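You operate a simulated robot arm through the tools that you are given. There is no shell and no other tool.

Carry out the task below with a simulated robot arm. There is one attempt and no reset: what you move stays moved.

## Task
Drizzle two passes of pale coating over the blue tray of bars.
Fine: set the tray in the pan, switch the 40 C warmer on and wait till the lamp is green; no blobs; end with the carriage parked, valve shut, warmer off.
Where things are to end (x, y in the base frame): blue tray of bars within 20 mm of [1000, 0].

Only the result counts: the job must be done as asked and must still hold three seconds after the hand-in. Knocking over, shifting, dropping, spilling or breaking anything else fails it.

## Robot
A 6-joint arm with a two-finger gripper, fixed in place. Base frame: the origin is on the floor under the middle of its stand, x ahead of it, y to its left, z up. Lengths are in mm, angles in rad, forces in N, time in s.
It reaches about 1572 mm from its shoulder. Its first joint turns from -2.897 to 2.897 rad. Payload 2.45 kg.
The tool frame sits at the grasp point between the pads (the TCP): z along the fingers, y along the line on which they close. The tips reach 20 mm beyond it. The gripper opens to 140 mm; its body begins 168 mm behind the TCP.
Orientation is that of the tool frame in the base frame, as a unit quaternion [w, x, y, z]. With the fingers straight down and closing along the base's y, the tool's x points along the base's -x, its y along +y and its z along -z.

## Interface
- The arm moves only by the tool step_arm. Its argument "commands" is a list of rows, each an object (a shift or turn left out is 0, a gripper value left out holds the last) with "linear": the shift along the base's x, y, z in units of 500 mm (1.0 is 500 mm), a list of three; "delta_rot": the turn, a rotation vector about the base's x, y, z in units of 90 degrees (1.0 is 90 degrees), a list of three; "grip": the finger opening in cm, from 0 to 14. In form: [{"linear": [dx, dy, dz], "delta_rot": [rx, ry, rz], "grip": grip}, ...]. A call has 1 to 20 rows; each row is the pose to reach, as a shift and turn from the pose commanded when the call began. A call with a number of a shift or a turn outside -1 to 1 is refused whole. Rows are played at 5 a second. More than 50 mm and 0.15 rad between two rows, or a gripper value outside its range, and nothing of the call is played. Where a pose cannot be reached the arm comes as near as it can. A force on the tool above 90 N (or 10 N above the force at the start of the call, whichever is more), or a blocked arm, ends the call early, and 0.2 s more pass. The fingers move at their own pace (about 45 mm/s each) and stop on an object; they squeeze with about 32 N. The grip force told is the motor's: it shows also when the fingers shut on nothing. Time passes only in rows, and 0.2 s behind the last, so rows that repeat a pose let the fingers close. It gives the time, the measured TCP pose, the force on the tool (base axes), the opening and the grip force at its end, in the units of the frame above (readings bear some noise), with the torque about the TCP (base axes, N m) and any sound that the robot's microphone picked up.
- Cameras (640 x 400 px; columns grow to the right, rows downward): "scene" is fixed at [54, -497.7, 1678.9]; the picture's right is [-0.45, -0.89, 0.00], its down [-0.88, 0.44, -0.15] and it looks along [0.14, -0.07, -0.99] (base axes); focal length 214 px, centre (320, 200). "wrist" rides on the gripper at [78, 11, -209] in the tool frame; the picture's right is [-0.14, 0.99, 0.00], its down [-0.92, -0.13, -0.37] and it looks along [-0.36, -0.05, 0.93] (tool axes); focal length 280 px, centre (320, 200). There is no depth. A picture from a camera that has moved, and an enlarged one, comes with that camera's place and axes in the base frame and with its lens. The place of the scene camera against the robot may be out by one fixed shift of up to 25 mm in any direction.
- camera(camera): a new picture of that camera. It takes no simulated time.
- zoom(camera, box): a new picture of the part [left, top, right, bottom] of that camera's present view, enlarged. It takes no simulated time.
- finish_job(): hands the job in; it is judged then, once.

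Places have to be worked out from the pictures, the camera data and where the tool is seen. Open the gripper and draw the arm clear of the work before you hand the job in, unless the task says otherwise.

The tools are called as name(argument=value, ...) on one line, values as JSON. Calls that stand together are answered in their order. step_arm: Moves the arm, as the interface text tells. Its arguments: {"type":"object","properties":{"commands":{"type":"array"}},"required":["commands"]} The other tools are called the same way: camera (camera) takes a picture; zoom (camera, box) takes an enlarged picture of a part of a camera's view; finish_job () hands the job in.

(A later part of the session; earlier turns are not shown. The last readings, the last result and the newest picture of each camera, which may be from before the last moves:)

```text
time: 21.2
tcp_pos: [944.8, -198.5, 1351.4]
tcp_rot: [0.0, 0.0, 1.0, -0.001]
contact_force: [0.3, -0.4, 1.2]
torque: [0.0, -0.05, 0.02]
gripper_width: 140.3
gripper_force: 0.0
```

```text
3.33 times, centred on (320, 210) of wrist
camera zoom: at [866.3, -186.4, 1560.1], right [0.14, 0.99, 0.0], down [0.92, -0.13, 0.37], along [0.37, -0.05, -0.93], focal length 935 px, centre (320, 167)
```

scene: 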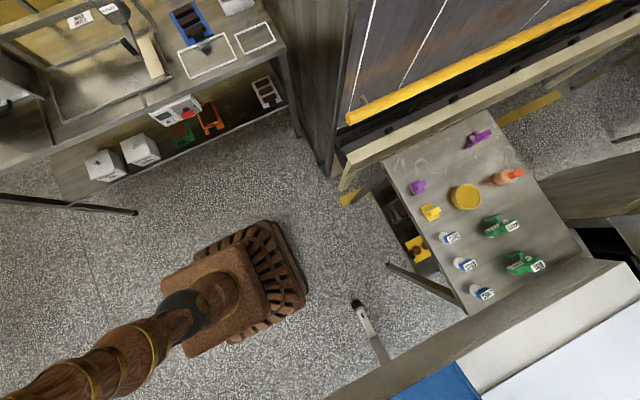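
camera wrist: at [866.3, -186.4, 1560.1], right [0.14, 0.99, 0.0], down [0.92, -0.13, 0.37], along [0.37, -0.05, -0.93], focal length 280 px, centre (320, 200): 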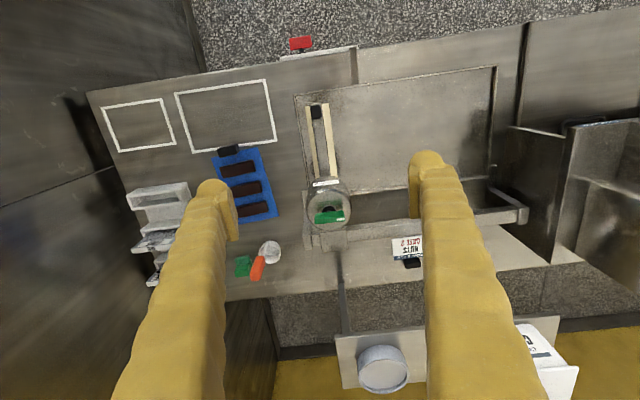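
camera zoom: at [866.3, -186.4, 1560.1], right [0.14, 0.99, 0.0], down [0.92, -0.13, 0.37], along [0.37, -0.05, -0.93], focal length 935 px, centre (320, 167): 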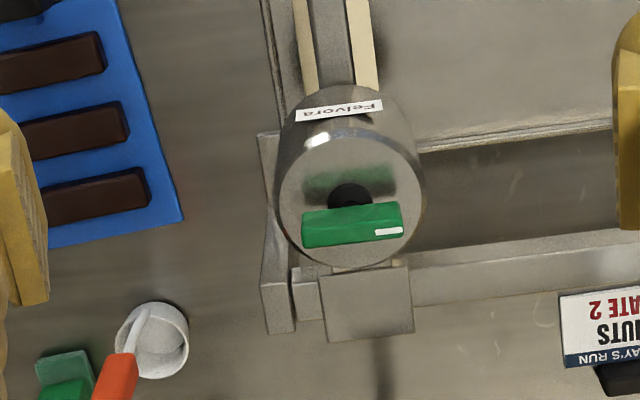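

No marks are visible on the front half of the hopper's top. I'll move forward so the camera is directly above it and can see behind the lever.

step_arm(commands=[{"linear": [0.09, 0, 0.02]}, {"linear": [0.18, 0, 0.04]}, {"linear": [0.27, 0, 0.06]}, {"linear": [0.36, 0, 0.06]}, {"linear": [0.44, 0, 0.06]}])

camera(camera="wrist")

zoom(camera="wrist", box=[250, 30, 390, 150])

```text
time: 22.4
tcp_pos: [1047.8, -173.0, 1313.8]
tcp_rot: [0.002, 0.0, 1.0, -0.001]
contact_force: [-0.7, -0.2, -0.1]
torque: [-0.03, -0.01, 0.0]
gripper_width: 139.9
gripper_force: 0.0
out of reach, approached as far as the arm can: row 2, 3, 4, 5
```

```text
taken
camera wrist: at [967.8, -160.4, 1521.8], right [0.14, 0.99, 0.0], down [0.92, -0.13, 0.37], along [0.37, -0.05, -0.93], focal length 280 px, centre (320, 200)
```

wrist: 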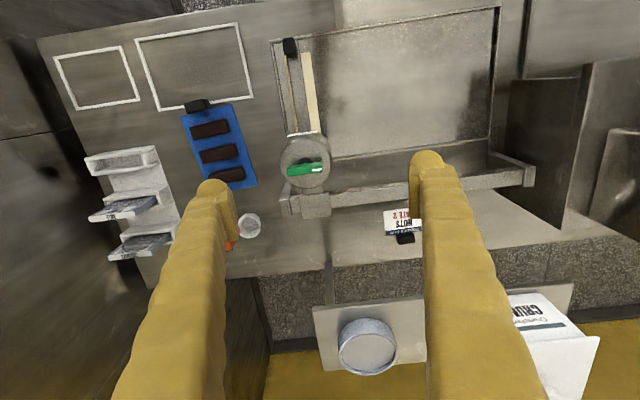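

```text
3.33 times, centred on (320, 90) of wrist
camera zoom: at [967.8, -160.4, 1521.8], right [0.14, 0.99, 0.0], down [0.92, -0.13, 0.37], along [0.37, -0.05, -0.93], focal length 935 px, centre (320, 567)
```

zoom: 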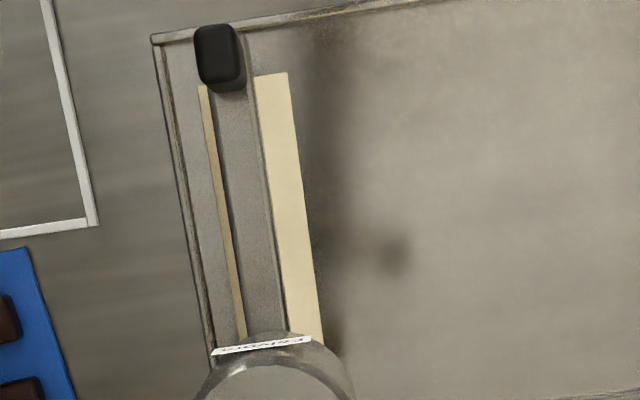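

The arm's reach ended at x≈1048 at this height, but the view is still nearly overhead. Zooming on the lever.

zoom(camera="wrist", box=[260, 120, 350, 220])

zoom(camera="wrist", box=[370, 190, 430, 250])

```text
4.00 times, centred on (305, 170) of wrist
camera zoom: at [967.8, -160.4, 1521.8], right [0.14, 0.99, 0.0], down [0.92, -0.13, 0.37], along [0.37, -0.05, -0.93], focal length 1122 px, centre (380, 320)
```

zoom: 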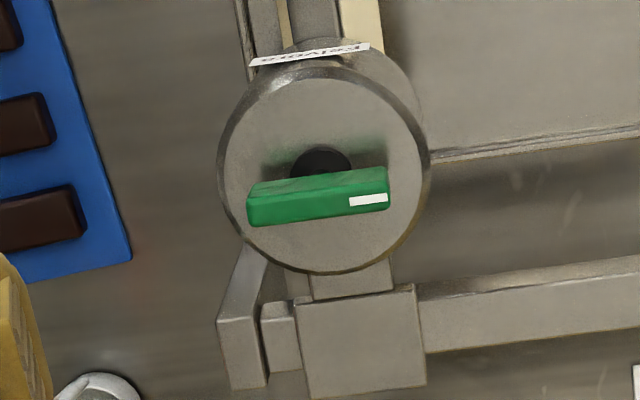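

```text
6.67 times, centred on (400, 220) of wrist
camera zoom: at [967.8, -160.4, 1521.8], right [0.14, 0.99, 0.0], down [0.92, -0.13, 0.37], along [0.37, -0.05, -0.93], focal length 1869 px, centre (-213, 67)
```

zoom: 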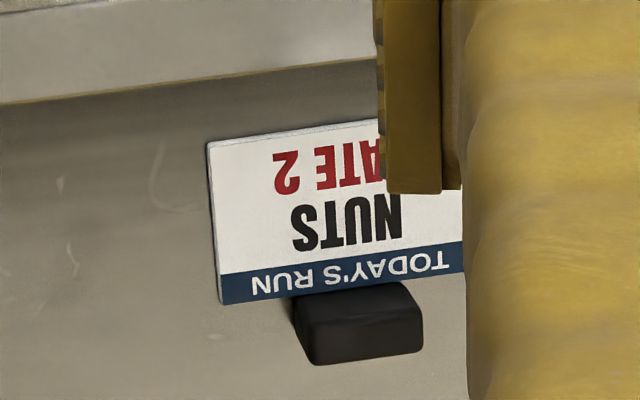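

No markings exist on the hopper, so I'll judge the valve's direction by feel; across the bar is evidently shut. The "Today's run" card belongs to the other machine. Now I'll go above the tray's grip block with the gripper turned 5° to match the tray.

step_arm(commands=[{"linear": [-0.02, -0.08, 0], "delta_rot": [0, 0, 0.01], "grip": 9}, {"linear": [-0.04, -0.17, 0], "delta_rot": [0, 0, 0.02]}, {"linear": [-0.06, -0.26, -0.02], "delta_rot": [0, 0, 0.03]}, {"linear": [-0.09, -0.34, -0.05], "delta_rot": [0, 0, 0.04]}, {"linear": [-0.12, -0.41, -0.1], "delta_rot": [0, 0, 0.05]}, {"linear": [-0.14, -0.46, -0.17], "delta_rot": [0, 0, 0.055]}, {"linear": [-0.15, -0.482, -0.25], "delta_rot": [0, 0, 0.055]}, {"linear": [-0.15, -0.482, -0.33], "delta_rot": [0, 0, 0.055]}, {"linear": [-0.15, -0.482, -0.41], "delta_rot": [0, 0, 0.055]}, {"linear": [-0.15, -0.482, -0.48], "delta_rot": [0, 0, 0.055]}])

camera(camera="wrist")

zoom(camera="wrist", box=[230, 110, 410, 260])

```text
time: 24.6
tcp_pos: [970.6, -425.5, 1067.6]
tcp_rot: [0.001, -0.044, 0.999, -0.001]
contact_force: [0.1, 0.6, 0.5]
torque: [-0.03, 0.0, -0.03]
gripper_width: 90.1
gripper_force: 0.0
```

```text
taken
camera wrist: at [892.0, -422.0, 1276.0], right [0.05, 1.0, 0.0], down [0.93, -0.05, 0.37], along [0.37, -0.02, -0.93], focal length 280 px, centre (320, 200)
```

wrist: 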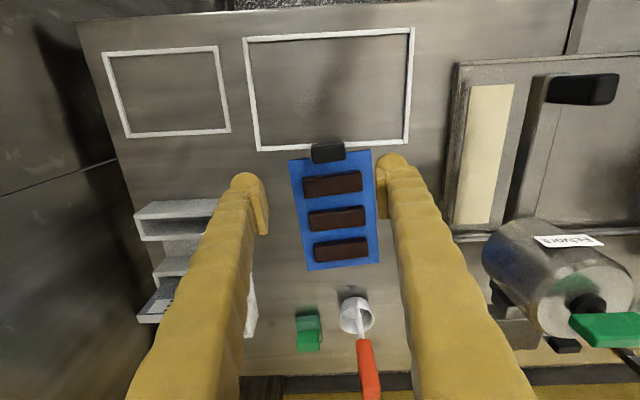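

```text
2.67 times, centred on (320, 185) of wrist
camera zoom: at [892.0, -422.0, 1276.0], right [0.05, 1.0, 0.0], down [0.93, -0.05, 0.37], along [0.37, -0.02, -0.93], focal length 748 px, centre (320, 240)
```

zoom: 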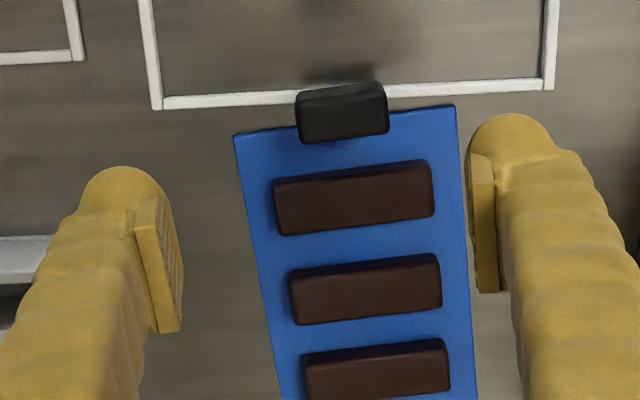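

The block sits at about (971.5, -415), so I'm about 10 mm too far right. I'll correct and descend to just above the block, then check.

step_arm(commands=[{"linear": [0.002, 0.021, -0.04], "grip": 9}, {"linear": [0.002, 0.021, -0.12]}, {"linear": [0.002, 0.021, -0.18]}, {"linear": [0.002, 0.021, -0.23]}, {"linear": [0.002, 0.021, -0.25]}])

zoom(camera="wrist", box=[230, 110, 410, 260])

```text
time: 25.8
tcp_pos: [971.4, -415.7, 940.9]
tcp_rot: [0.001, -0.043, 0.999, -0.001]
contact_force: [-0.3, 1.1, 0.4]
torque: [0.02, -0.02, -0.04]
gripper_width: 89.9
gripper_force: 0.1
```

```text
2.67 times, centred on (320, 185) of wrist
camera zoom: at [891.6, -410.9, 1149.6], right [0.05, 1.0, 0.0], down [0.93, -0.05, 0.37], along [0.37, -0.02, -0.93], focal length 748 px, centre (320, 240)
```

zoom: 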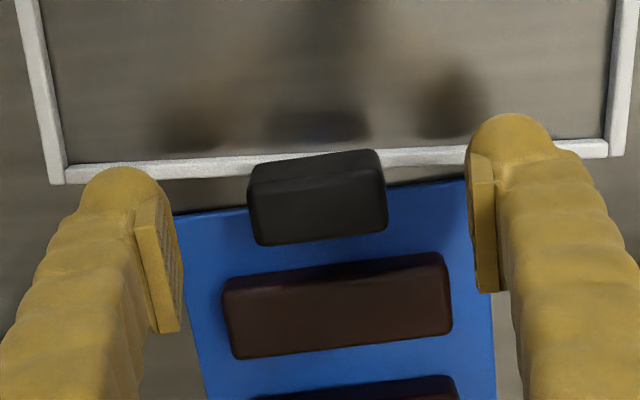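

The block is centred right where the grasp point will land. Descending the last 28 mm and closing the fingers.

step_arm(commands=[{"linear": [0, 0, -0.028], "grip": 9}, {"linear": [0, 0, -0.056], "grip": 9}, {"linear": [0, 0, -0.056], "grip": 6}, {"linear": [0, 0, -0.056], "grip": 3}, {"linear": [0, 0, -0.056], "grip": 3}, {"linear": [0, 0, -0.056], "grip": 3}, {"linear": [0, 0, -0.056], "grip": 3}])

zoom(camera="wrist", box=[230, 110, 410, 260])

```text
time: 27.4
tcp_pos: [972.4, -411.5, 914.4]
tcp_rot: [0.001, -0.043, 0.999, -0.001]
contact_force: [-0.3, 0.2, -0.3]
torque: [0.0, 0.05, -0.05]
gripper_width: 43.1
gripper_force: 32.0
```

```text
2.67 times, centred on (320, 185) of wrist
camera zoom: at [892.7, -407.3, 1123.5], right [0.05, 1.0, 0.0], down [0.93, -0.05, 0.37], along [0.37, -0.02, -0.93], focal length 748 px, centre (320, 240)
```

zoom: 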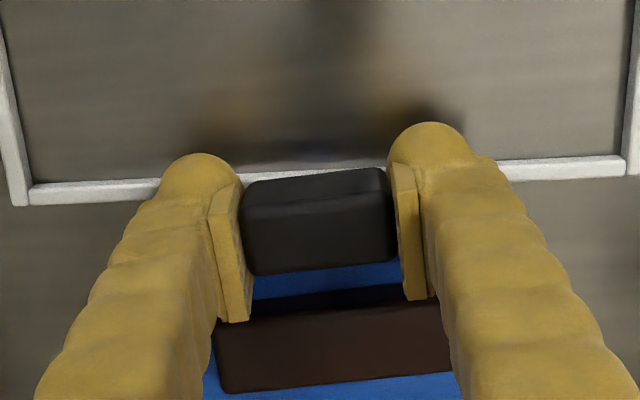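

The block is held at 43 mm with 32 N. I'll lift it 15 mm and check the load and any tilt.

step_arm(commands=[{"linear": [0, 0, 0.01]}, {"linear": [0, 0, 0.02]}, {"linear": [0, 0, 0.03]}, {"linear": [0, 0, 0.03]}])

camera(camera="wrist")

```text
time: 28.4
tcp_pos: [971.0, -413.8, 930.8]
tcp_rot: [0.0, -0.043, 0.999, 0.0]
contact_force: [0.0, 0.0, -1.6]
torque: [-0.02, 0.17, 0.02]
gripper_width: 43.3
gripper_force: 31.9
```

```text
taken
camera wrist: at [891.6, -408.9, 1138.7], right [0.05, 1.0, 0.0], down [0.93, -0.05, 0.37], along [0.37, -0.02, -0.93], focal length 280 px, centre (320, 200)
```

wrist: 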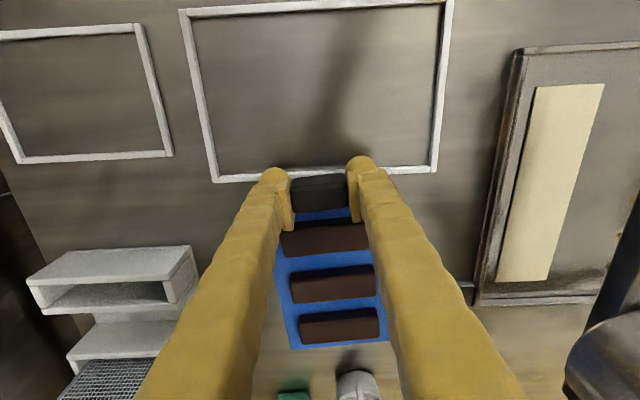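

The load is only about 0.16 kg with no tilt. I'll lift it well above the carriage (z≈1230) before moving across.

step_arm(commands=[{"linear": [0, 0, 0.04]}, {"linear": [0, 0, 0.1]}, {"linear": [0, 0, 0.17]}, {"linear": [0, 0, 0.24]}, {"linear": [0, 0, 0.31]}, {"linear": [0, 0, 0.38]}, {"linear": [0, 0, 0.45]}, {"linear": [0, 0, 0.52]}, {"linear": [0, 0, 0.58]}, {"linear": [0, 0, 0.6]}])

camera(camera="wrist")

```text
time: 30.6
tcp_pos: [972.3, -413.9, 1230.3]
tcp_rot: [0.0, -0.043, 0.999, -0.001]
contact_force: [0.6, 1.1, -1.7]
torque: [-0.02, 0.2, 0.02]
gripper_width: 43.3
gripper_force: 32.2
```

```text
taken
camera wrist: at [892.6, -408.9, 1438.6], right [0.05, 1.0, 0.0], down [0.93, -0.05, 0.37], along [0.37, -0.02, -0.93], focal length 280 px, centre (320, 200)
```

wrist: 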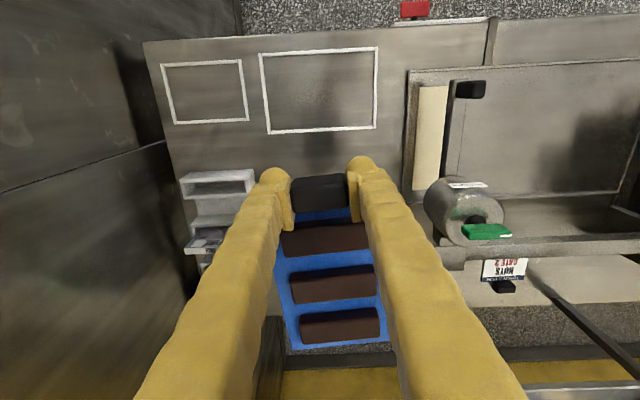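

Holding steady. Now I'll carry the tray across above the carriage to over the pan at y=0, turning it square.

step_arm(commands=[{"linear": [-0.005, 0.03, 0]}, {"linear": [-0.01, 0.08, 0]}, {"linear": [-0.02, 0.14, 0]}, {"linear": [-0.03, 0.2, 0], "delta_rot": [0, 0, -0.005]}, {"linear": [-0.04, 0.26, 0], "delta_rot": [0, 0, -0.01]}, {"linear": [-0.05, 0.32, 0], "delta_rot": [0, 0, -0.015]}, {"linear": [-0.06, 0.38, 0], "delta_rot": [0, 0, -0.02]}, {"linear": [-0.07, 0.44, 0], "delta_rot": [0, 0, -0.025]}, {"linear": [-0.085, 0.5, 0], "delta_rot": [0, 0, -0.03]}, {"linear": [-0.1, 0.56, 0], "delta_rot": [0, 0, -0.035]}, {"linear": [-0.11, 0.62, 0], "delta_rot": [0, 0, -0.04]}, {"linear": [-0.12, 0.68, 0], "delta_rot": [0, 0, -0.045]}, {"linear": [-0.13, 0.74, 0], "delta_rot": [0, 0, -0.05]}, {"linear": [-0.145, 0.79, 0], "delta_rot": [0, 0, -0.0547]}, {"linear": [-0.151, 0.82, 0], "delta_rot": [0, 0, -0.0547]}, {"linear": [-0.151, 0.828, 0], "delta_rot": [0, 0, -0.0547]}])

camera(camera="wrist")

camera(camera="scene")

```text
time: 34.0
tcp_pos: [894.5, 0.4, 1229.4]
tcp_rot: [0.001, -0.001, 1.0, 0.0]
contact_force: [-0.2, 0.4, -1.9]
torque: [-0.01, 0.17, -0.05]
gripper_width: 43.0
gripper_force: 31.9
```

```text
taken
camera wrist: at [817.1, 11.6, 1438.7], right [0.14, 0.99, 0.0], down [0.92, -0.13, 0.37], along [0.37, -0.05, -0.93], focal length 280 px, centre (320, 200)
```

wrist: 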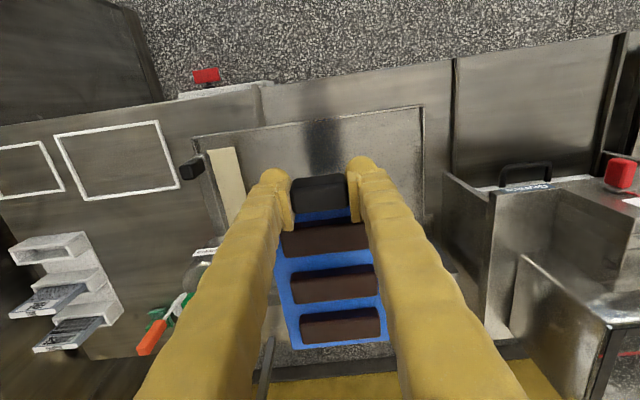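

```text
taken
```

scene: 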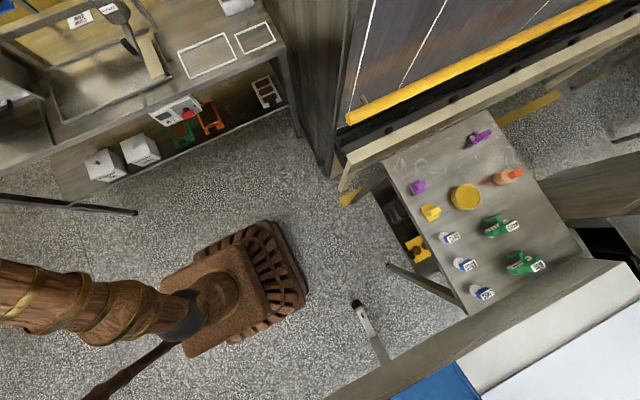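

Positioned over the pan; the pan's front rim is at x≈873, so I'll shift 5 mm forward for clearance and descend to about 30 mm above expected contact.

step_arm(commands=[{"linear": [0.009, 0, -0.03]}, {"linear": [0.009, 0, -0.1]}, {"linear": [0.009, 0, -0.18]}, {"linear": [0.009, 0, -0.26]}, {"linear": [0.009, 0, -0.34]}, {"linear": [0.009, 0, -0.42]}, {"linear": [0.009, 0, -0.49]}, {"linear": [0.009, 0, -0.54]}, {"linear": [0.009, 0, -0.568]}, {"linear": [0.009, 0, -0.568]}])

camera(camera="wrist")

```text
time: 36.2
tcp_pos: [899.9, 0.4, 946.1]
tcp_rot: [0.001, 0.0, 1.0, -0.001]
contact_force: [-0.9, 0.0, -2.4]
torque: [0.02, 0.16, 0.01]
gripper_width: 43.3
gripper_force: 32.2
```

```text
taken
camera wrist: at [821.4, 11.1, 1155.3], right [0.14, 0.99, 0.0], down [0.92, -0.13, 0.37], along [0.37, -0.05, -0.93], focal length 280 px, centre (320, 200)
```

wrist: 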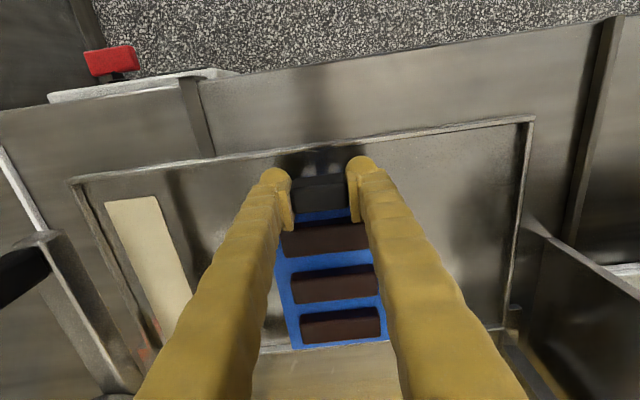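

The front rim is close to the fingers (≈2 mm), so I'll shift another 4 mm forward, then descend to z≈926 and check the force.

step_arm(commands=[{"linear": [0.008, 0, -0.01]}, {"linear": [0.008, 0, -0.03]}, {"linear": [0.008, 0, -0.042]}, {"linear": [0.008, 0, -0.042]}])

zoom(camera="wrist", box=[230, 110, 410, 260])

```text
time: 37.2
tcp_pos: [904.6, 2.1, 924.9]
tcp_rot: [0.001, 0.0, 1.0, 0.0]
contact_force: [0.3, -1.0, -1.8]
torque: [0.06, 0.16, 0.03]
gripper_width: 42.7
gripper_force: 31.6
```

```text
2.67 times, centred on (320, 185) of wrist
camera zoom: at [825.1, 12.6, 1133.2], right [0.14, 0.99, 0.0], down [0.92, -0.13, 0.37], along [0.37, -0.05, -0.93], focal length 748 px, centre (320, 240)
```

zoom: 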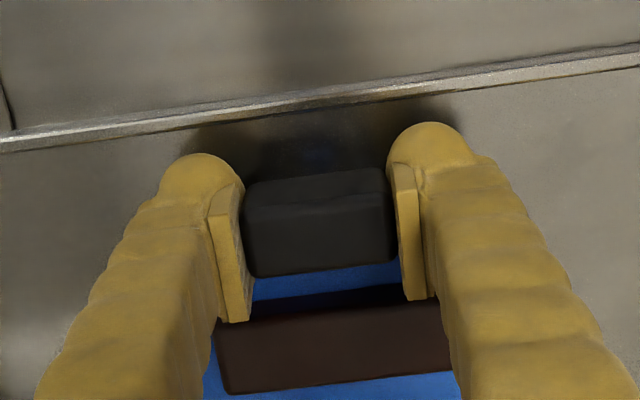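

Fingers are clear of the rim now and the tray still hangs free. I'll lower further in small steps, watching the force.

step_arm(commands=[{"linear": [0, -0.003, -0.006]}, {"linear": [0, -0.003, -0.012]}, {"linear": [0, -0.003, -0.012]}])

step_arm(commands=[{"linear": [0, 0, -0.004]}, {"linear": [0, 0, -0.006]}, {"linear": [0, 0, -0.006]}])

```text
time: 38.0
tcp_pos: [903.7, -0.8, 919.5]
tcp_rot: [0.0, 0.0, 1.0, -0.001]
contact_force: [1.8, 0.1, 4.0]
torque: [0.05, -1.08, 0.1]
gripper_width: 43.0
gripper_force: 31.6
```

```text
time: 38.8
tcp_pos: [903.7, -0.4, 917.3]
tcp_rot: [0.002, 0.0, 1.0, -0.001]
contact_force: [2.2, -6.8, 30.1]
torque: [-0.07, -0.19, 0.02]
gripper_width: 43.2
gripper_force: 31.8
```

Contact is made: the tray is pressed flat on the pan floor at z≈917 with 30 N. I'll ease up 1.5 mm, then open the fingers.

step_arm(commands=[{"linear": [0, 0, 0.003]}, {"linear": [0, 0, 0.003]}])

step_arm(commands=[{"grip": 5.5}, {"grip": 7}, {"grip": 8}, {"grip": 8}])

camera(camera="wrist")

```text
time: 39.4
tcp_pos: [903.5, -0.2, 918.0]
tcp_rot: [0.001, 0.0, 1.0, -0.001]
contact_force: [6.0, -4.0, 15.6]
torque: [-0.01, -0.17, -0.05]
gripper_width: 42.9
gripper_force: 32.0
```

```text
time: 40.4
tcp_pos: [902.8, -1.4, 916.4]
tcp_rot: [0.0, 0.001, 1.0, 0.0]
contact_force: [0.3, -0.6, 0.0]
torque: [0.01, -0.02, 0.01]
gripper_width: 79.9
gripper_force: 0.0
```

```text
taken
camera wrist: at [824.6, 10.6, 1126.1], right [0.14, 0.99, 0.0], down [0.92, -0.13, 0.37], along [0.37, -0.05, -0.93], focal length 280 px, centre (320, 200)
```

wrist: 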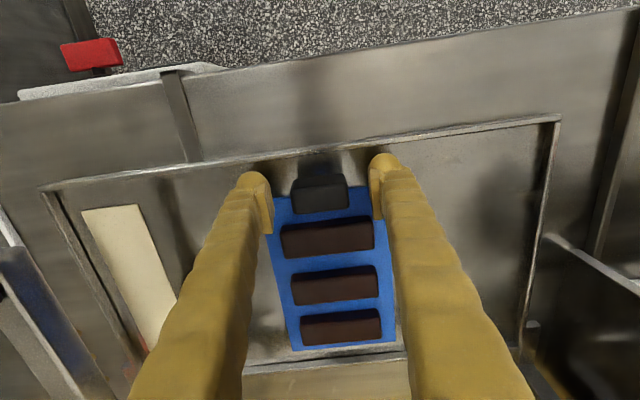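

The tray is released in the pan. I'll rise straight up and back a little to check its position.

step_arm(commands=[{"linear": [0, 0, 0.03]}, {"linear": [0, 0, 0.1]}, {"linear": [0, 0, 0.18]}, {"linear": [0, 0, 0.27]}, {"linear": [0, 0, 0.36]}, {"linear": [-0.02, 0, 0.45]}, {"linear": [-0.06, 0, 0.52], "grip": 14}, {"linear": [-0.1, 0, 0.58]}])

camera(camera="wrist")

zoom(camera="wrist", box=[220, 110, 420, 260])

```text
time: 42.2
tcp_pos: [852.2, -0.4, 1208.1]
tcp_rot: [0.0, -0.001, 1.0, -0.001]
contact_force: [-0.8, -0.2, -0.4]
torque: [0.01, 0.03, -0.01]
gripper_width: 132.5
gripper_force: 0.0
```

```text
taken
camera wrist: at [773.8, 10.8, 1416.4], right [0.14, 0.99, 0.0], down [0.92, -0.13, 0.37], along [0.36, -0.05, -0.93], focal length 280 px, centre (320, 200)
```

wrist: 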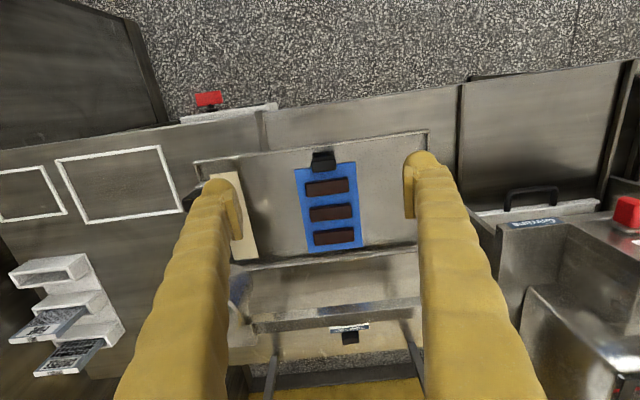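

```text
2.67 times, centred on (320, 185) of wrist
camera zoom: at [773.8, 10.8, 1416.4], right [0.14, 0.99, 0.0], down [0.92, -0.13, 0.37], along [0.36, -0.05, -0.93], focal length 748 px, centre (320, 240)
```

zoom: 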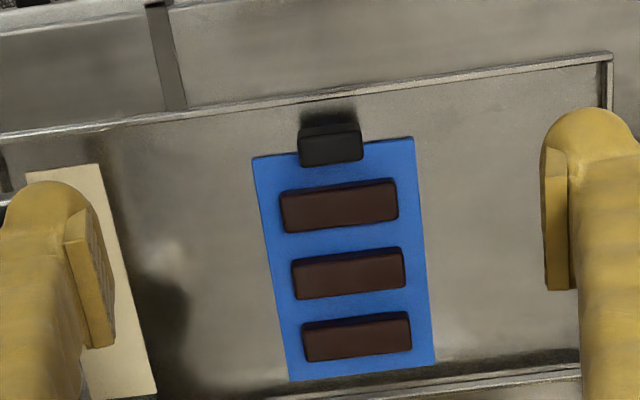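

The tray sits square with its centre at about (1006, 1), within tolerance. Next is the warmer: I'll move back toward it, hand still pointing down, to a spot in front of and above the knob.

step_arm(commands="[{\"linear\": [-0.04, -0.05, 0.0]}, {\"linear\": [-0.09, -0.11, 0.0]}, {\"linear\": [-0.14, -0.17, -0.02]}, {\"linear\": [-0.19, -0.23, -0.05]}, {\"linear\": [-0.23, -0.29, -0.09]}, {\"linear\": [-0.27, -0.35, -0.13]}, {\"linear\": [-0.3, -0.4, -0.18]}, {\"linear\": [-0.304, -0.436, -0.22]}], \"grip\": 5}]")

```text
refused: the rows could not be read
```

Malformed row; resending it correctly.

step_arm(commands=[{"linear": [-0.04, -0.05, 0.0]}, {"linear": [-0.09, -0.11, 0.0]}, {"linear": [-0.14, -0.17, -0.02]}, {"linear": [-0.19, -0.23, -0.05]}, {"linear": [-0.23, -0.29, -0.09]}, {"linear": [-0.27, -0.35, -0.13]}, {"linear": [-0.3, -0.4, -0.18]}, {"linear": [-0.304, -0.436, -0.22], "grip": 5}])

camera(camera="wrist")

```text
time: 44.0
tcp_pos: [699.5, -220.8, 1096.7]
tcp_rot: [0.001, 0.0, 1.0, 0.0]
contact_force: [-0.1, 0.0, -0.2]
torque: [0.0, -0.02, -0.01]
gripper_width: 105.2
gripper_force: 0.1
```

```text
taken
camera wrist: at [620.9, -209.0, 1305.7], right [0.14, 0.99, 0.0], down [0.92, -0.13, 0.37], along [0.37, -0.05, -0.93], focal length 280 px, centre (320, 200)
```

wrist: 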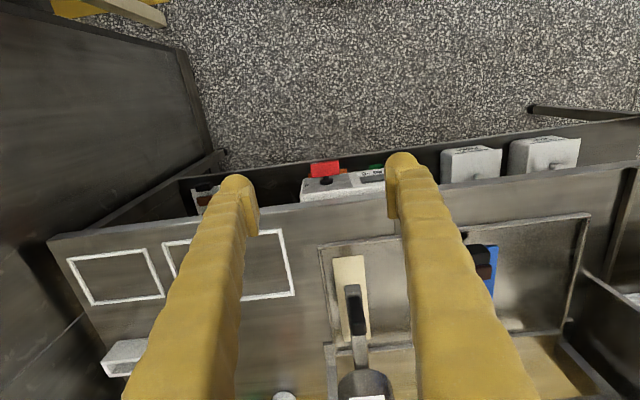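

The knob from here computes to about (757, -218, 801), matching the earlier estimate. I'll tilt the hand to horizontal (pointing +x) well above bench height.

step_arm(commands=[{"linear": [0, 0, -0.015], "delta_rot": [0, -0.08, 0], "grip": 6}, {"linear": [0, 0, -0.03], "delta_rot": [0, -0.16, 0]}, {"linear": [0, 0, -0.045], "delta_rot": [0, -0.24, 0]}, {"linear": [0, 0, -0.06], "delta_rot": [0, -0.32, 0]}, {"linear": [0, 0, -0.075], "delta_rot": [0, -0.4, 0]}, {"linear": [0, 0, -0.09], "delta_rot": [0, -0.48, 0]}, {"linear": [0, 0, -0.105], "delta_rot": [0, -0.56, 0]}, {"linear": [0, 0, -0.12], "delta_rot": [0, -0.64, 0]}, {"linear": [0, 0, -0.135], "delta_rot": [0, -0.72, 0]}, {"linear": [0, 0, -0.15], "delta_rot": [0, -0.8, 0]}, {"linear": [0, 0, -0.165], "delta_rot": [0, -0.88, 0]}, {"linear": [0, 0, -0.18], "delta_rot": [0, -0.95, 0]}])

camera(camera="wrist")

```text
time: 46.6
tcp_pos: [730.8, -240.9, 1020.1]
tcp_rot: [0.678, 0.003, 0.735, 0.005]
contact_force: [0.7, -0.3, 0.0]
torque: [0.01, -0.03, -0.02]
gripper_width: 60.1
gripper_force: 0.1
out of reach, approached as far as the arm can: row 11, 12
```

```text
taken
camera wrist: at [515.1, -228.9, 959.3], right [0.01, 0.99, 0.15], down [-0.29, -0.14, 0.95], along [0.96, -0.05, 0.29], focal length 280 px, centre (320, 200)
```

wrist: 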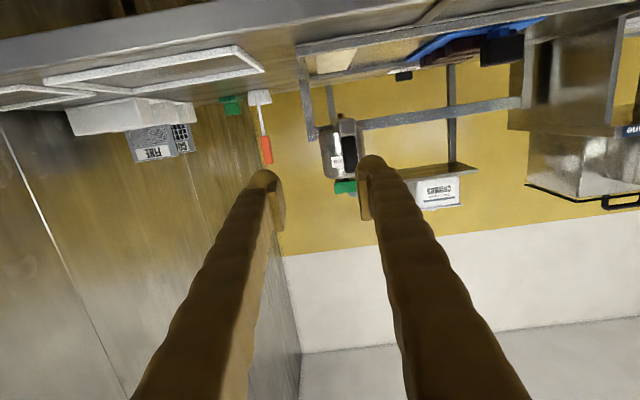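

The arm is at its inner limit here. Giving a bit more radius to the right should help, so I'll move right and roll the gripper so its fingers stack vertically, at a safe height.

step_arm(commands=[{"linear": [0, -0.03, 0], "delta_rot": [-0.08, 0, 0], "grip": 5}, {"linear": [0, -0.06, 0], "delta_rot": [-0.16, 0, 0]}, {"linear": [0, -0.09, 0], "delta_rot": [-0.24, 0, 0]}, {"linear": [0, -0.12, 0], "delta_rot": [-0.32, 0, 0]}, {"linear": [0, -0.15, 0], "delta_rot": [-0.4, 0, 0]}, {"linear": [0, -0.18, 0], "delta_rot": [-0.48, 0, 0]}, {"linear": [0, -0.2, 0], "delta_rot": [-0.56, 0, 0]}, {"linear": [0, -0.2, 0], "delta_rot": [-0.64, 0, 0]}, {"linear": [0, -0.2, 0], "delta_rot": [-0.72, 0, 0]}, {"linear": [0, -0.2, 0], "delta_rot": [-0.8, 0, 0]}, {"linear": [0, -0.2, 0], "delta_rot": [-0.88, 0, 0]}, {"linear": [0, -0.2, 0], "delta_rot": [-0.95, 0, 0]}, {"linear": [0, -0.2, 0], "delta_rot": [-1.0, 0, 0]}])

camera(camera="wrist")

```text
time: 49.4
tcp_pos: [714.2, -368.5, 1160.7]
tcp_rot: [0.32, -0.458, 0.764, -0.322]
contact_force: [-1.1, -0.7, 0.2]
torque: [0.04, -0.01, 0.0]
gripper_width: 49.9
gripper_force: 0.0
out of reach, approached as far as the arm can: row 1, 2, 3, 4, 5, 6, 7, 8, 9, 10, 11, 12, 13
```

```text
taken
camera wrist: at [514.7, -393.6, 1260.2], right [-0.44, 0.49, -0.75], down [0.12, 0.86, 0.49], along [0.89, 0.13, -0.44], focal length 280 px, centre (320, 200)
```

wrist: 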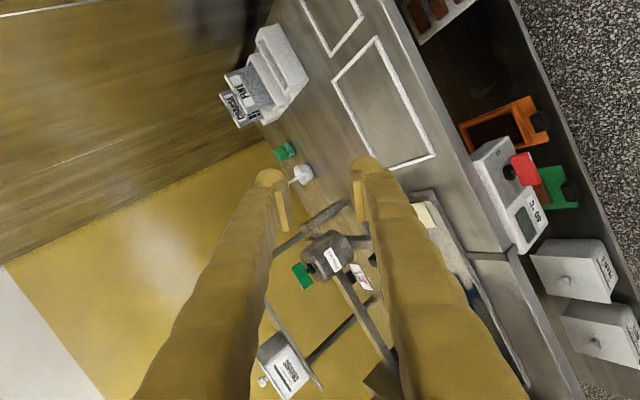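

Horizontal poses aren't attainable this close to the base, so I'll change approach: use a closed fingertip pointing down to press the pointer end of the knob downward, which turns it the right way. First I'll restore the upright hand orientation.

step_arm(commands=[{"linear": [0, 0, 0.01], "delta_rot": [0.0446, 0.0443, -0.0634]}, {"linear": [0, 0, 0.02], "delta_rot": [0.0891, 0.0886, -0.1268]}, {"linear": [0, 0, 0.03], "delta_rot": [0.1337, 0.1329, -0.1902]}, {"linear": [0, 0, 0.04], "delta_rot": [0.1783, 0.1772, -0.2536]}, {"linear": [0, 0, 0.05], "delta_rot": [0.2229, 0.2215, -0.317]}, {"linear": [0, 0, 0.06], "delta_rot": [0.2674, 0.2658, -0.3804]}, {"linear": [0, 0, 0.07], "delta_rot": [0.312, 0.3101, -0.4438]}, {"linear": [0, 0, 0.08], "delta_rot": [0.3566, 0.3544, -0.5072]}, {"linear": [0, 0, 0.08], "delta_rot": [0.4011, 0.3987, -0.5706]}, {"linear": [0, 0, 0.08], "delta_rot": [0.4457, 0.443, -0.634]}])

camera(camera="wrist")

camera(camera="scene")

```text
time: 51.6
tcp_pos: [713.1, -360.7, 1207.6]
tcp_rot: [-0.001, 0.0, 1.0, 0.0]
contact_force: [-0.2, 0.7, 0.6]
torque: [-0.01, -0.05, 0.01]
gripper_width: 50.2
gripper_force: 0.0
```

```text
taken
camera wrist: at [635.1, -350.1, 1415.8], right [0.14, 0.99, 0.0], down [0.92, -0.13, 0.37], along [0.36, -0.05, -0.93], focal length 280 px, centre (320, 200)
```

wrist: 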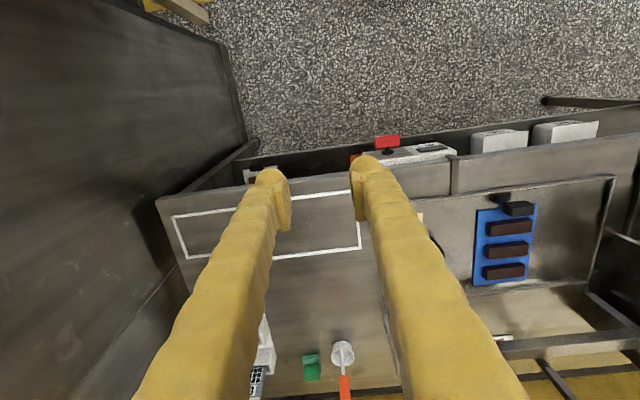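

```text
taken
```

scene: 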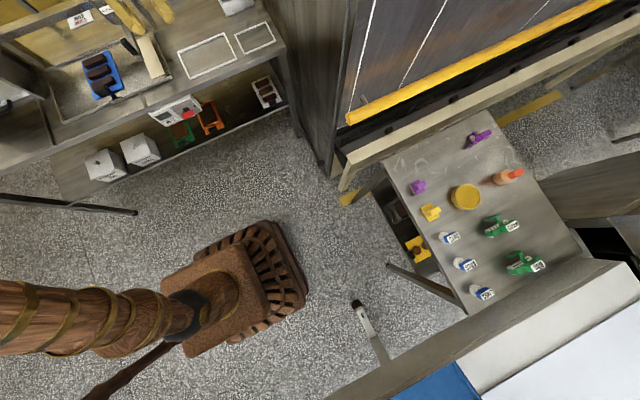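

Everything is undisturbed and the hand is upright again. Now I'll close the fingers and come down to above the knob's pointer end for a close look.

step_arm(commands=[{"linear": [0.01, 0.03, -0.06], "grip": 0}, {"linear": [0.02, 0.06, -0.13]}, {"linear": [0.03, 0.09, -0.21]}, {"linear": [0.04, 0.12, -0.29]}, {"linear": [0.05, 0.15, -0.37]}, {"linear": [0.06, 0.18, -0.44]}, {"linear": [0.064, 0.198, -0.496]}])

camera(camera="wrist")

zoom(camera="wrist", box=[260, 110, 420, 230])

```text
time: 53.2
tcp_pos: [743.8, -265.0, 960.9]
tcp_rot: [0.0, -0.001, 1.0, 0.001]
contact_force: [0.3, 0.1, -0.8]
torque: [0.02, 0.01, -0.05]
gripper_width: 0.0
gripper_force: 29.3
```

```text
taken
camera wrist: at [666.0, -253.1, 1169.6], right [0.14, 0.99, 0.0], down [0.92, -0.13, 0.37], along [0.37, -0.05, -0.93], focal length 280 px, centre (320, 200)
```

wrist: 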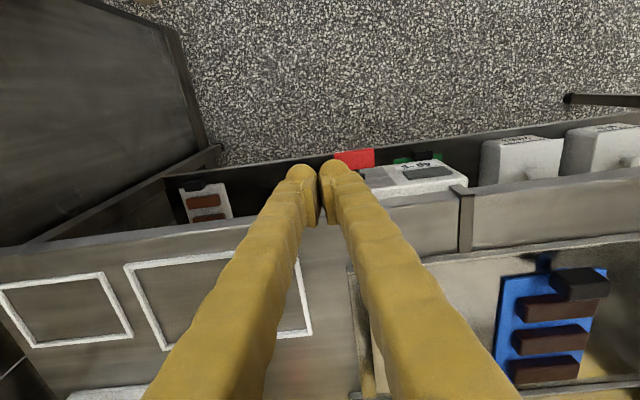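

```text
3.33 times, centred on (340, 170) of wrist
camera zoom: at [666.0, -253.1, 1169.6], right [0.14, 0.99, 0.0], down [0.92, -0.13, 0.37], along [0.37, -0.05, -0.93], focal length 935 px, centre (253, 300)
```

zoom: 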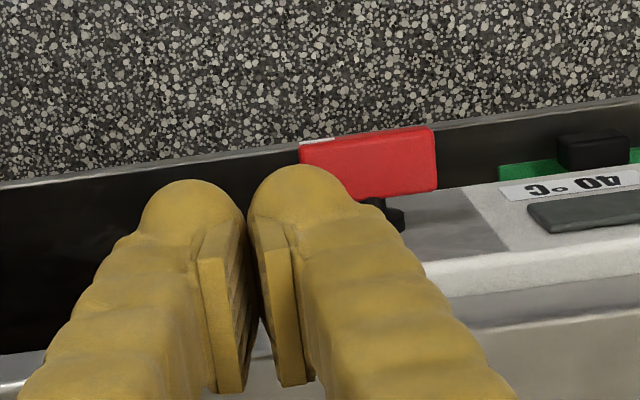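

The closed fingers span about ±26 mm at the tip. I'll lower so the +y finger is just above the pointer end of the red bar (TCP y≈-255, tip z≈822).

step_arm(commands=[{"linear": [0.004, 0.02, -0.06]}, {"linear": [0.004, 0.02, -0.14]}, {"linear": [0.004, 0.02, -0.2]}, {"linear": [0.004, 0.02, -0.238]}])

zoom(camera="wrist", box=[260, 110, 420, 230])

```text
time: 54.2
tcp_pos: [748.4, -251.8, 840.6]
tcp_rot: [0.0, 0.0, 1.0, 0.0]
contact_force: [-0.2, 1.0, -0.1]
torque: [0.01, -0.02, -0.01]
gripper_width: 0.2
gripper_force: 28.9
```

```text
3.33 times, centred on (340, 170) of wrist
camera zoom: at [669.6, -241.1, 1049.0], right [0.14, 0.99, 0.0], down [0.92, -0.13, 0.37], along [0.37, -0.05, -0.93], focal length 935 px, centre (253, 300)
```

zoom: 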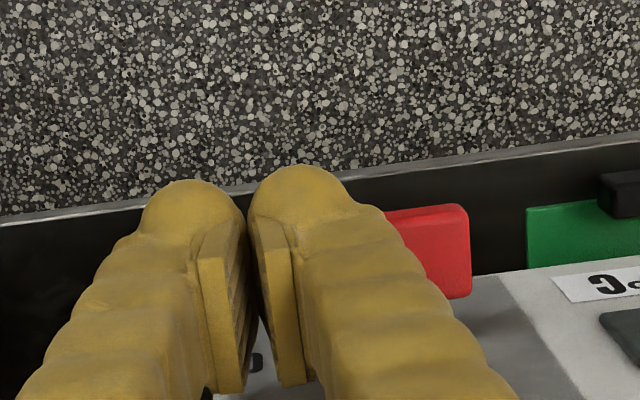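

The tip is 3 mm left of plan; I'll shift to y≈-255 and press down 28 mm slowly, then inspect.

step_arm(commands=[{"linear": [-0.004, -0.007, 0]}, {"linear": [-0.004, -0.007, -0.014]}, {"linear": [-0.004, -0.007, -0.028]}, {"linear": [-0.004, -0.007, -0.042]}, {"linear": [-0.004, -0.007, -0.056]}])

zoom(camera="wrist", box=[260, 110, 420, 230])

zoom(camera="scene", box=[130, 70, 230, 140])

```text
time: 55.4
tcp_pos: [745.0, -257.1, 811.8]
tcp_rot: [-0.001, 0.0, 1.0, 0.0]
contact_force: [-0.2, 0.6, 0.3]
torque: [0.02, 0.01, -0.04]
gripper_width: 0.2
gripper_force: 29.7
```

```text
3.33 times, centred on (340, 170) of wrist
camera zoom: at [667.0, -245.7, 1020.6], right [0.14, 0.99, 0.0], down [0.92, -0.13, 0.37], along [0.37, -0.05, -0.93], focal length 935 px, centre (253, 300)
```

zoom: 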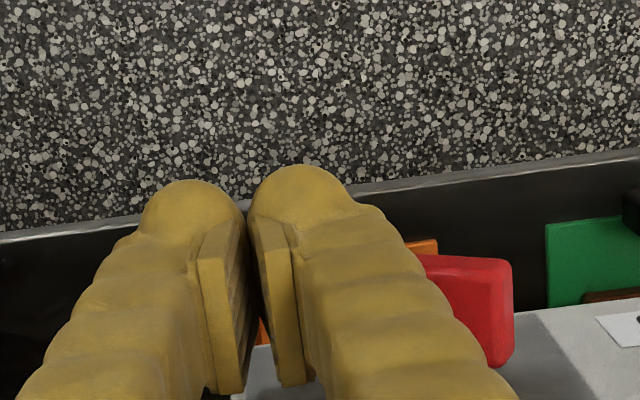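

```text
5.71 times, centred on (180, 105) of scene
camera zoom: at [54.0, -497.7, 1678.9], right [-0.45, -0.89, 0.0], down [-0.88, 0.44, -0.15], along [0.14, -0.07, -0.99], focal length 1226 px, centre (1120, 743)
```

zoom: 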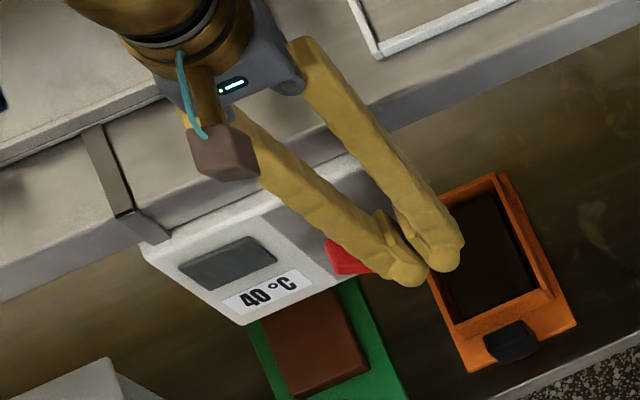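

The red bar's far end is rising, so the knob is turning with hardly any force. I'll continue pressing down another 24 mm.

step_arm(commands=[{"linear": [0, 0, -0.012]}, {"linear": [0, 0, -0.024]}, {"linear": [0, 0, -0.036]}, {"linear": [0, 0, -0.048]}])

zoom(camera="wrist", box=[260, 110, 420, 230])

zoom(camera="scene", box=[130, 70, 230, 140])

```text
time: 56.4
tcp_pos: [745.6, -256.0, 786.3]
tcp_rot: [0.001, -0.001, 1.0, 0.0]
contact_force: [0.4, -0.8, -1.0]
torque: [-0.02, -0.01, 0.02]
gripper_width: 0.0
gripper_force: 29.0
```

```text
3.33 times, centred on (340, 170) of wrist
camera zoom: at [666.5, -245.0, 995.9], right [0.14, 0.99, 0.0], down [0.92, -0.13, 0.37], along [0.37, -0.05, -0.93], focal length 935 px, centre (253, 300)
```

zoom: 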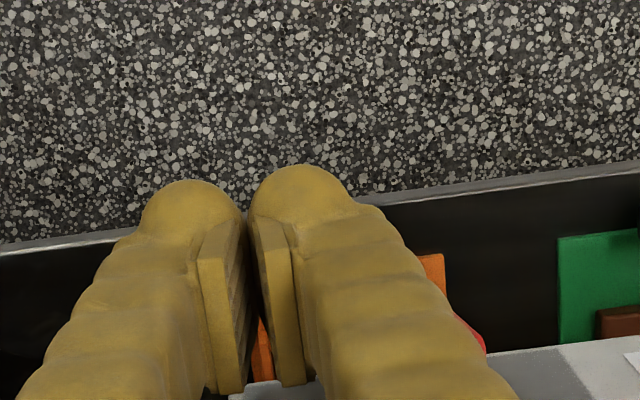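

```text
5.71 times, centred on (180, 105) of scene
camera zoom: at [54.0, -497.7, 1678.9], right [-0.45, -0.89, 0.0], down [-0.88, 0.44, -0.15], along [0.14, -0.07, -0.99], focal length 1226 px, centre (1120, 743)
```

zoom: 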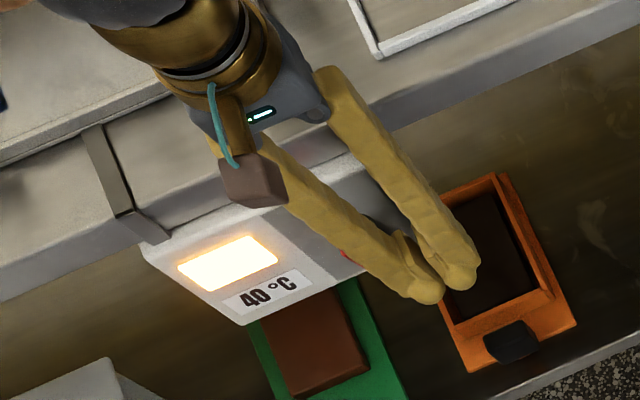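

The warmer's lamp has lit up amber, so it's on. I'll nudge the bar 3 mm to seat it at its stop, move away sideways and rise.

step_arm(commands=[{"linear": [0, 0.003, 0]}, {"linear": [0, 0.006, 0]}, {"linear": [0, -0.01, 0]}, {"linear": [0, -0.03, 0]}, {"linear": [-0.01, -0.04, 0.05]}, {"linear": [-0.02, -0.04, 0.13]}, {"linear": [-0.03, -0.04, 0.22]}, {"linear": [-0.05, -0.04, 0.31]}, {"linear": [-0.07, -0.04, 0.4]}])

camera(camera="wrist")

zoom(camera="scene", box=[130, 70, 230, 140])

```text
time: 58.4
tcp_pos: [708.7, -273.8, 985.9]
tcp_rot: [-0.001, 0.0, 1.0, 0.0]
contact_force: [0.6, -0.2, -0.3]
torque: [0.02, 0.01, 0.0]
gripper_width: 0.4
gripper_force: 29.6
```

```text
taken
camera wrist: at [630.6, -262.8, 1195.1], right [0.14, 0.99, 0.0], down [0.92, -0.13, 0.37], along [0.36, -0.05, -0.93], focal length 280 px, centre (320, 200)
```

wrist: 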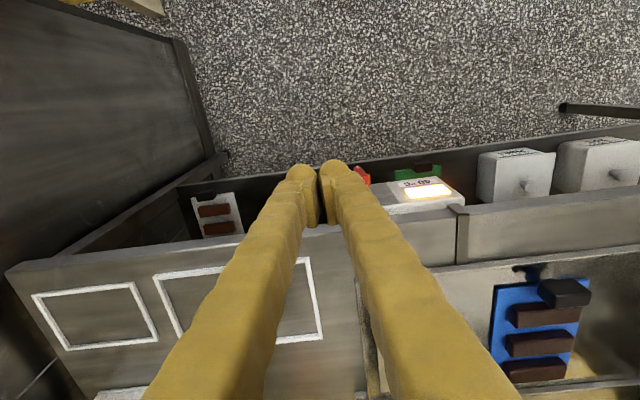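

```text
5.71 times, centred on (180, 105) of scene
camera zoom: at [54.0, -497.7, 1678.9], right [-0.45, -0.89, 0.0], down [-0.88, 0.44, -0.15], along [0.14, -0.07, -0.99], focal length 1226 px, centre (1120, 743)
```

zoom: 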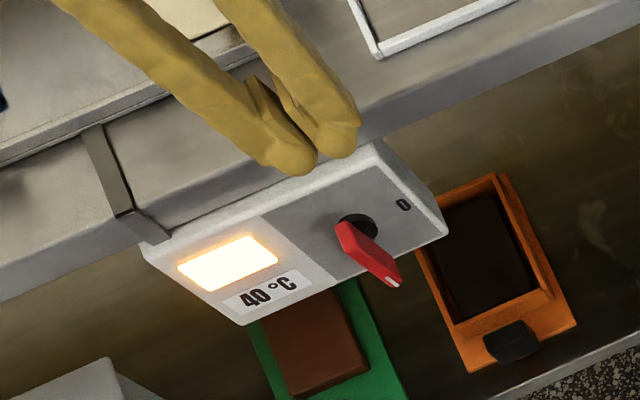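

The pointer is now straight down at "I" and the lamp is amber (warming). Meanwhile I'll rise and move toward the valve lever, turning the hand 90° so the fingers close along x.

step_arm(commands=[{"linear": [0, 0, 0.08]}, {"linear": [0, 0, 0.17]}, {"linear": [0, 0, 0.26]}, {"linear": [0, 0, 0.35]}, {"linear": [0, 0, 0.43]}, {"linear": [0.03, 0.01, 0.47], "grip": 6}])

step_arm(commands=[{"linear": [0.05, 0.01, 0], "delta_rot": [0, 0, -0.08]}, {"linear": [0.1, 0.02, 0], "delta_rot": [0, 0, -0.16]}, {"linear": [0.15, 0.03, 0], "delta_rot": [0, 0, -0.24]}, {"linear": [0.2, 0.04, 0], "delta_rot": [0, 0, -0.32]}, {"linear": [0.25, 0.05, 0], "delta_rot": [0, 0, -0.4]}, {"linear": [0.3, 0.06, 0], "delta_rot": [0, 0, -0.48]}, {"linear": [0.35, 0.075, 0], "delta_rot": [0, 0, -0.56]}, {"linear": [0.4, 0.09, 0], "delta_rot": [0, 0, -0.64]}, {"linear": [0.45, 0.105, 0], "delta_rot": [0, 0, -0.72]}, {"linear": [0.5, 0.12, 0], "delta_rot": [0, 0, -0.8]}, {"linear": [0.55, 0.13, 0], "delta_rot": [0, 0, -0.88]}, {"linear": [0.6, 0.14, 0], "delta_rot": [0, 0, -0.95]}, {"linear": [0.65, 0.145, 0], "delta_rot": [0, 0, -1.0]}, {"linear": [0.7, 0.145, 0], "delta_rot": [0, 0, -1.0]}])

camera(camera="wrist")

camera(camera="scene")

```text
time: 59.8
tcp_pos: [726.3, -270.9, 1223.0]
tcp_rot: [0.0, 0.0, 1.0, 0.0]
contact_force: [1.3, 0.4, 0.6]
torque: [0.0, -0.03, -0.01]
gripper_width: 33.5
gripper_force: 0.0
```

```text
time: 62.8
tcp_pos: [1077.5, -199.3, 1224.8]
tcp_rot: [0.0, 0.707, 0.707, 0.001]
contact_force: [-0.8, 0.2, 1.0]
torque: [-0.04, -0.07, -0.01]
gripper_width: 60.0
gripper_force: 0.1
```

```text
taken
camera wrist: at [1087.8, -120.5, 1433.9], right [0.99, -0.14, 0.0], down [-0.13, -0.92, 0.37], along [-0.05, -0.37, -0.93], focal length 280 px, centre (320, 200)
```

wrist: 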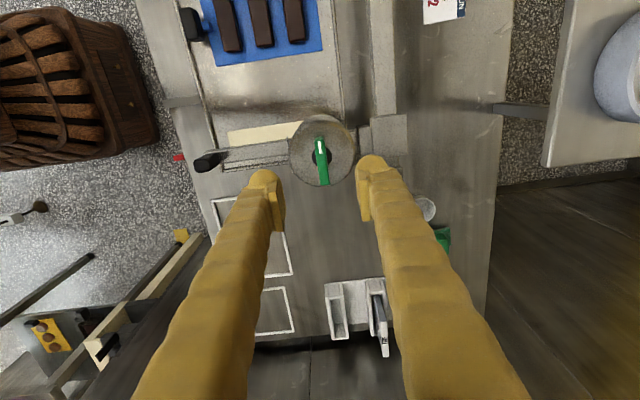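

```text
taken
```

scene: 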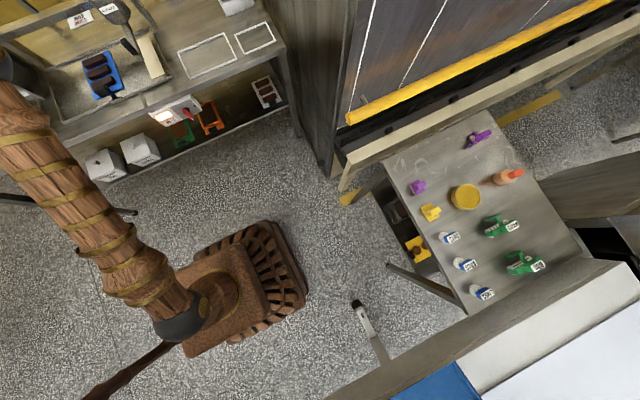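

zoom(camera="wrist", box=[260, 90, 400, 210])

zoom(camera="scene", box=[130, 70, 230, 140])

```text
3.33 times, centred on (330, 150) of wrist
camera zoom: at [1087.8, -120.5, 1433.9], right [0.99, -0.14, 0.0], down [-0.13, -0.92, 0.37], along [-0.05, -0.37, -0.93], focal length 935 px, centre (287, 367)
```

zoom: 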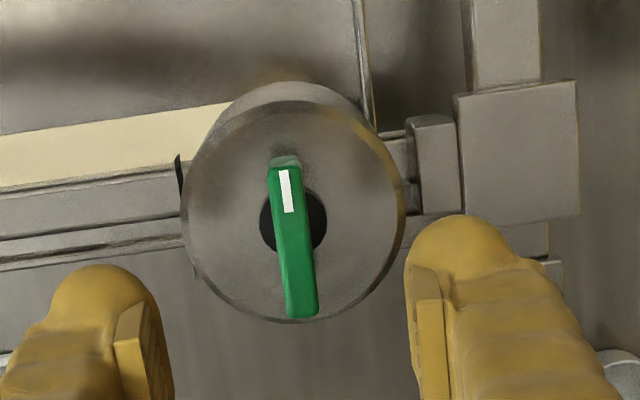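

```text
5.71 times, centred on (180, 105) of scene
camera zoom: at [54.0, -497.7, 1678.9], right [-0.45, -0.89, 0.0], down [-0.88, 0.44, -0.15], along [0.14, -0.07, -0.99], focal length 1226 px, centre (1120, 743)
```

zoom: 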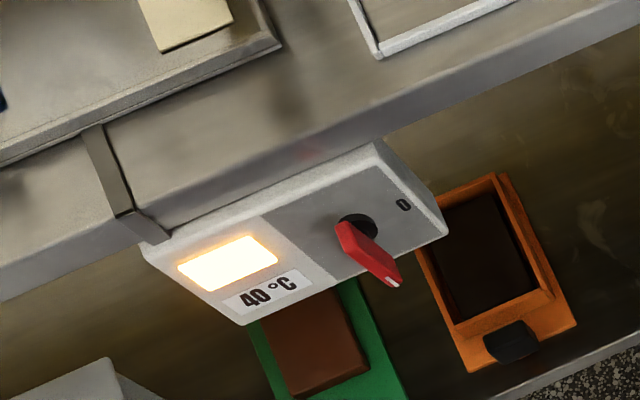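

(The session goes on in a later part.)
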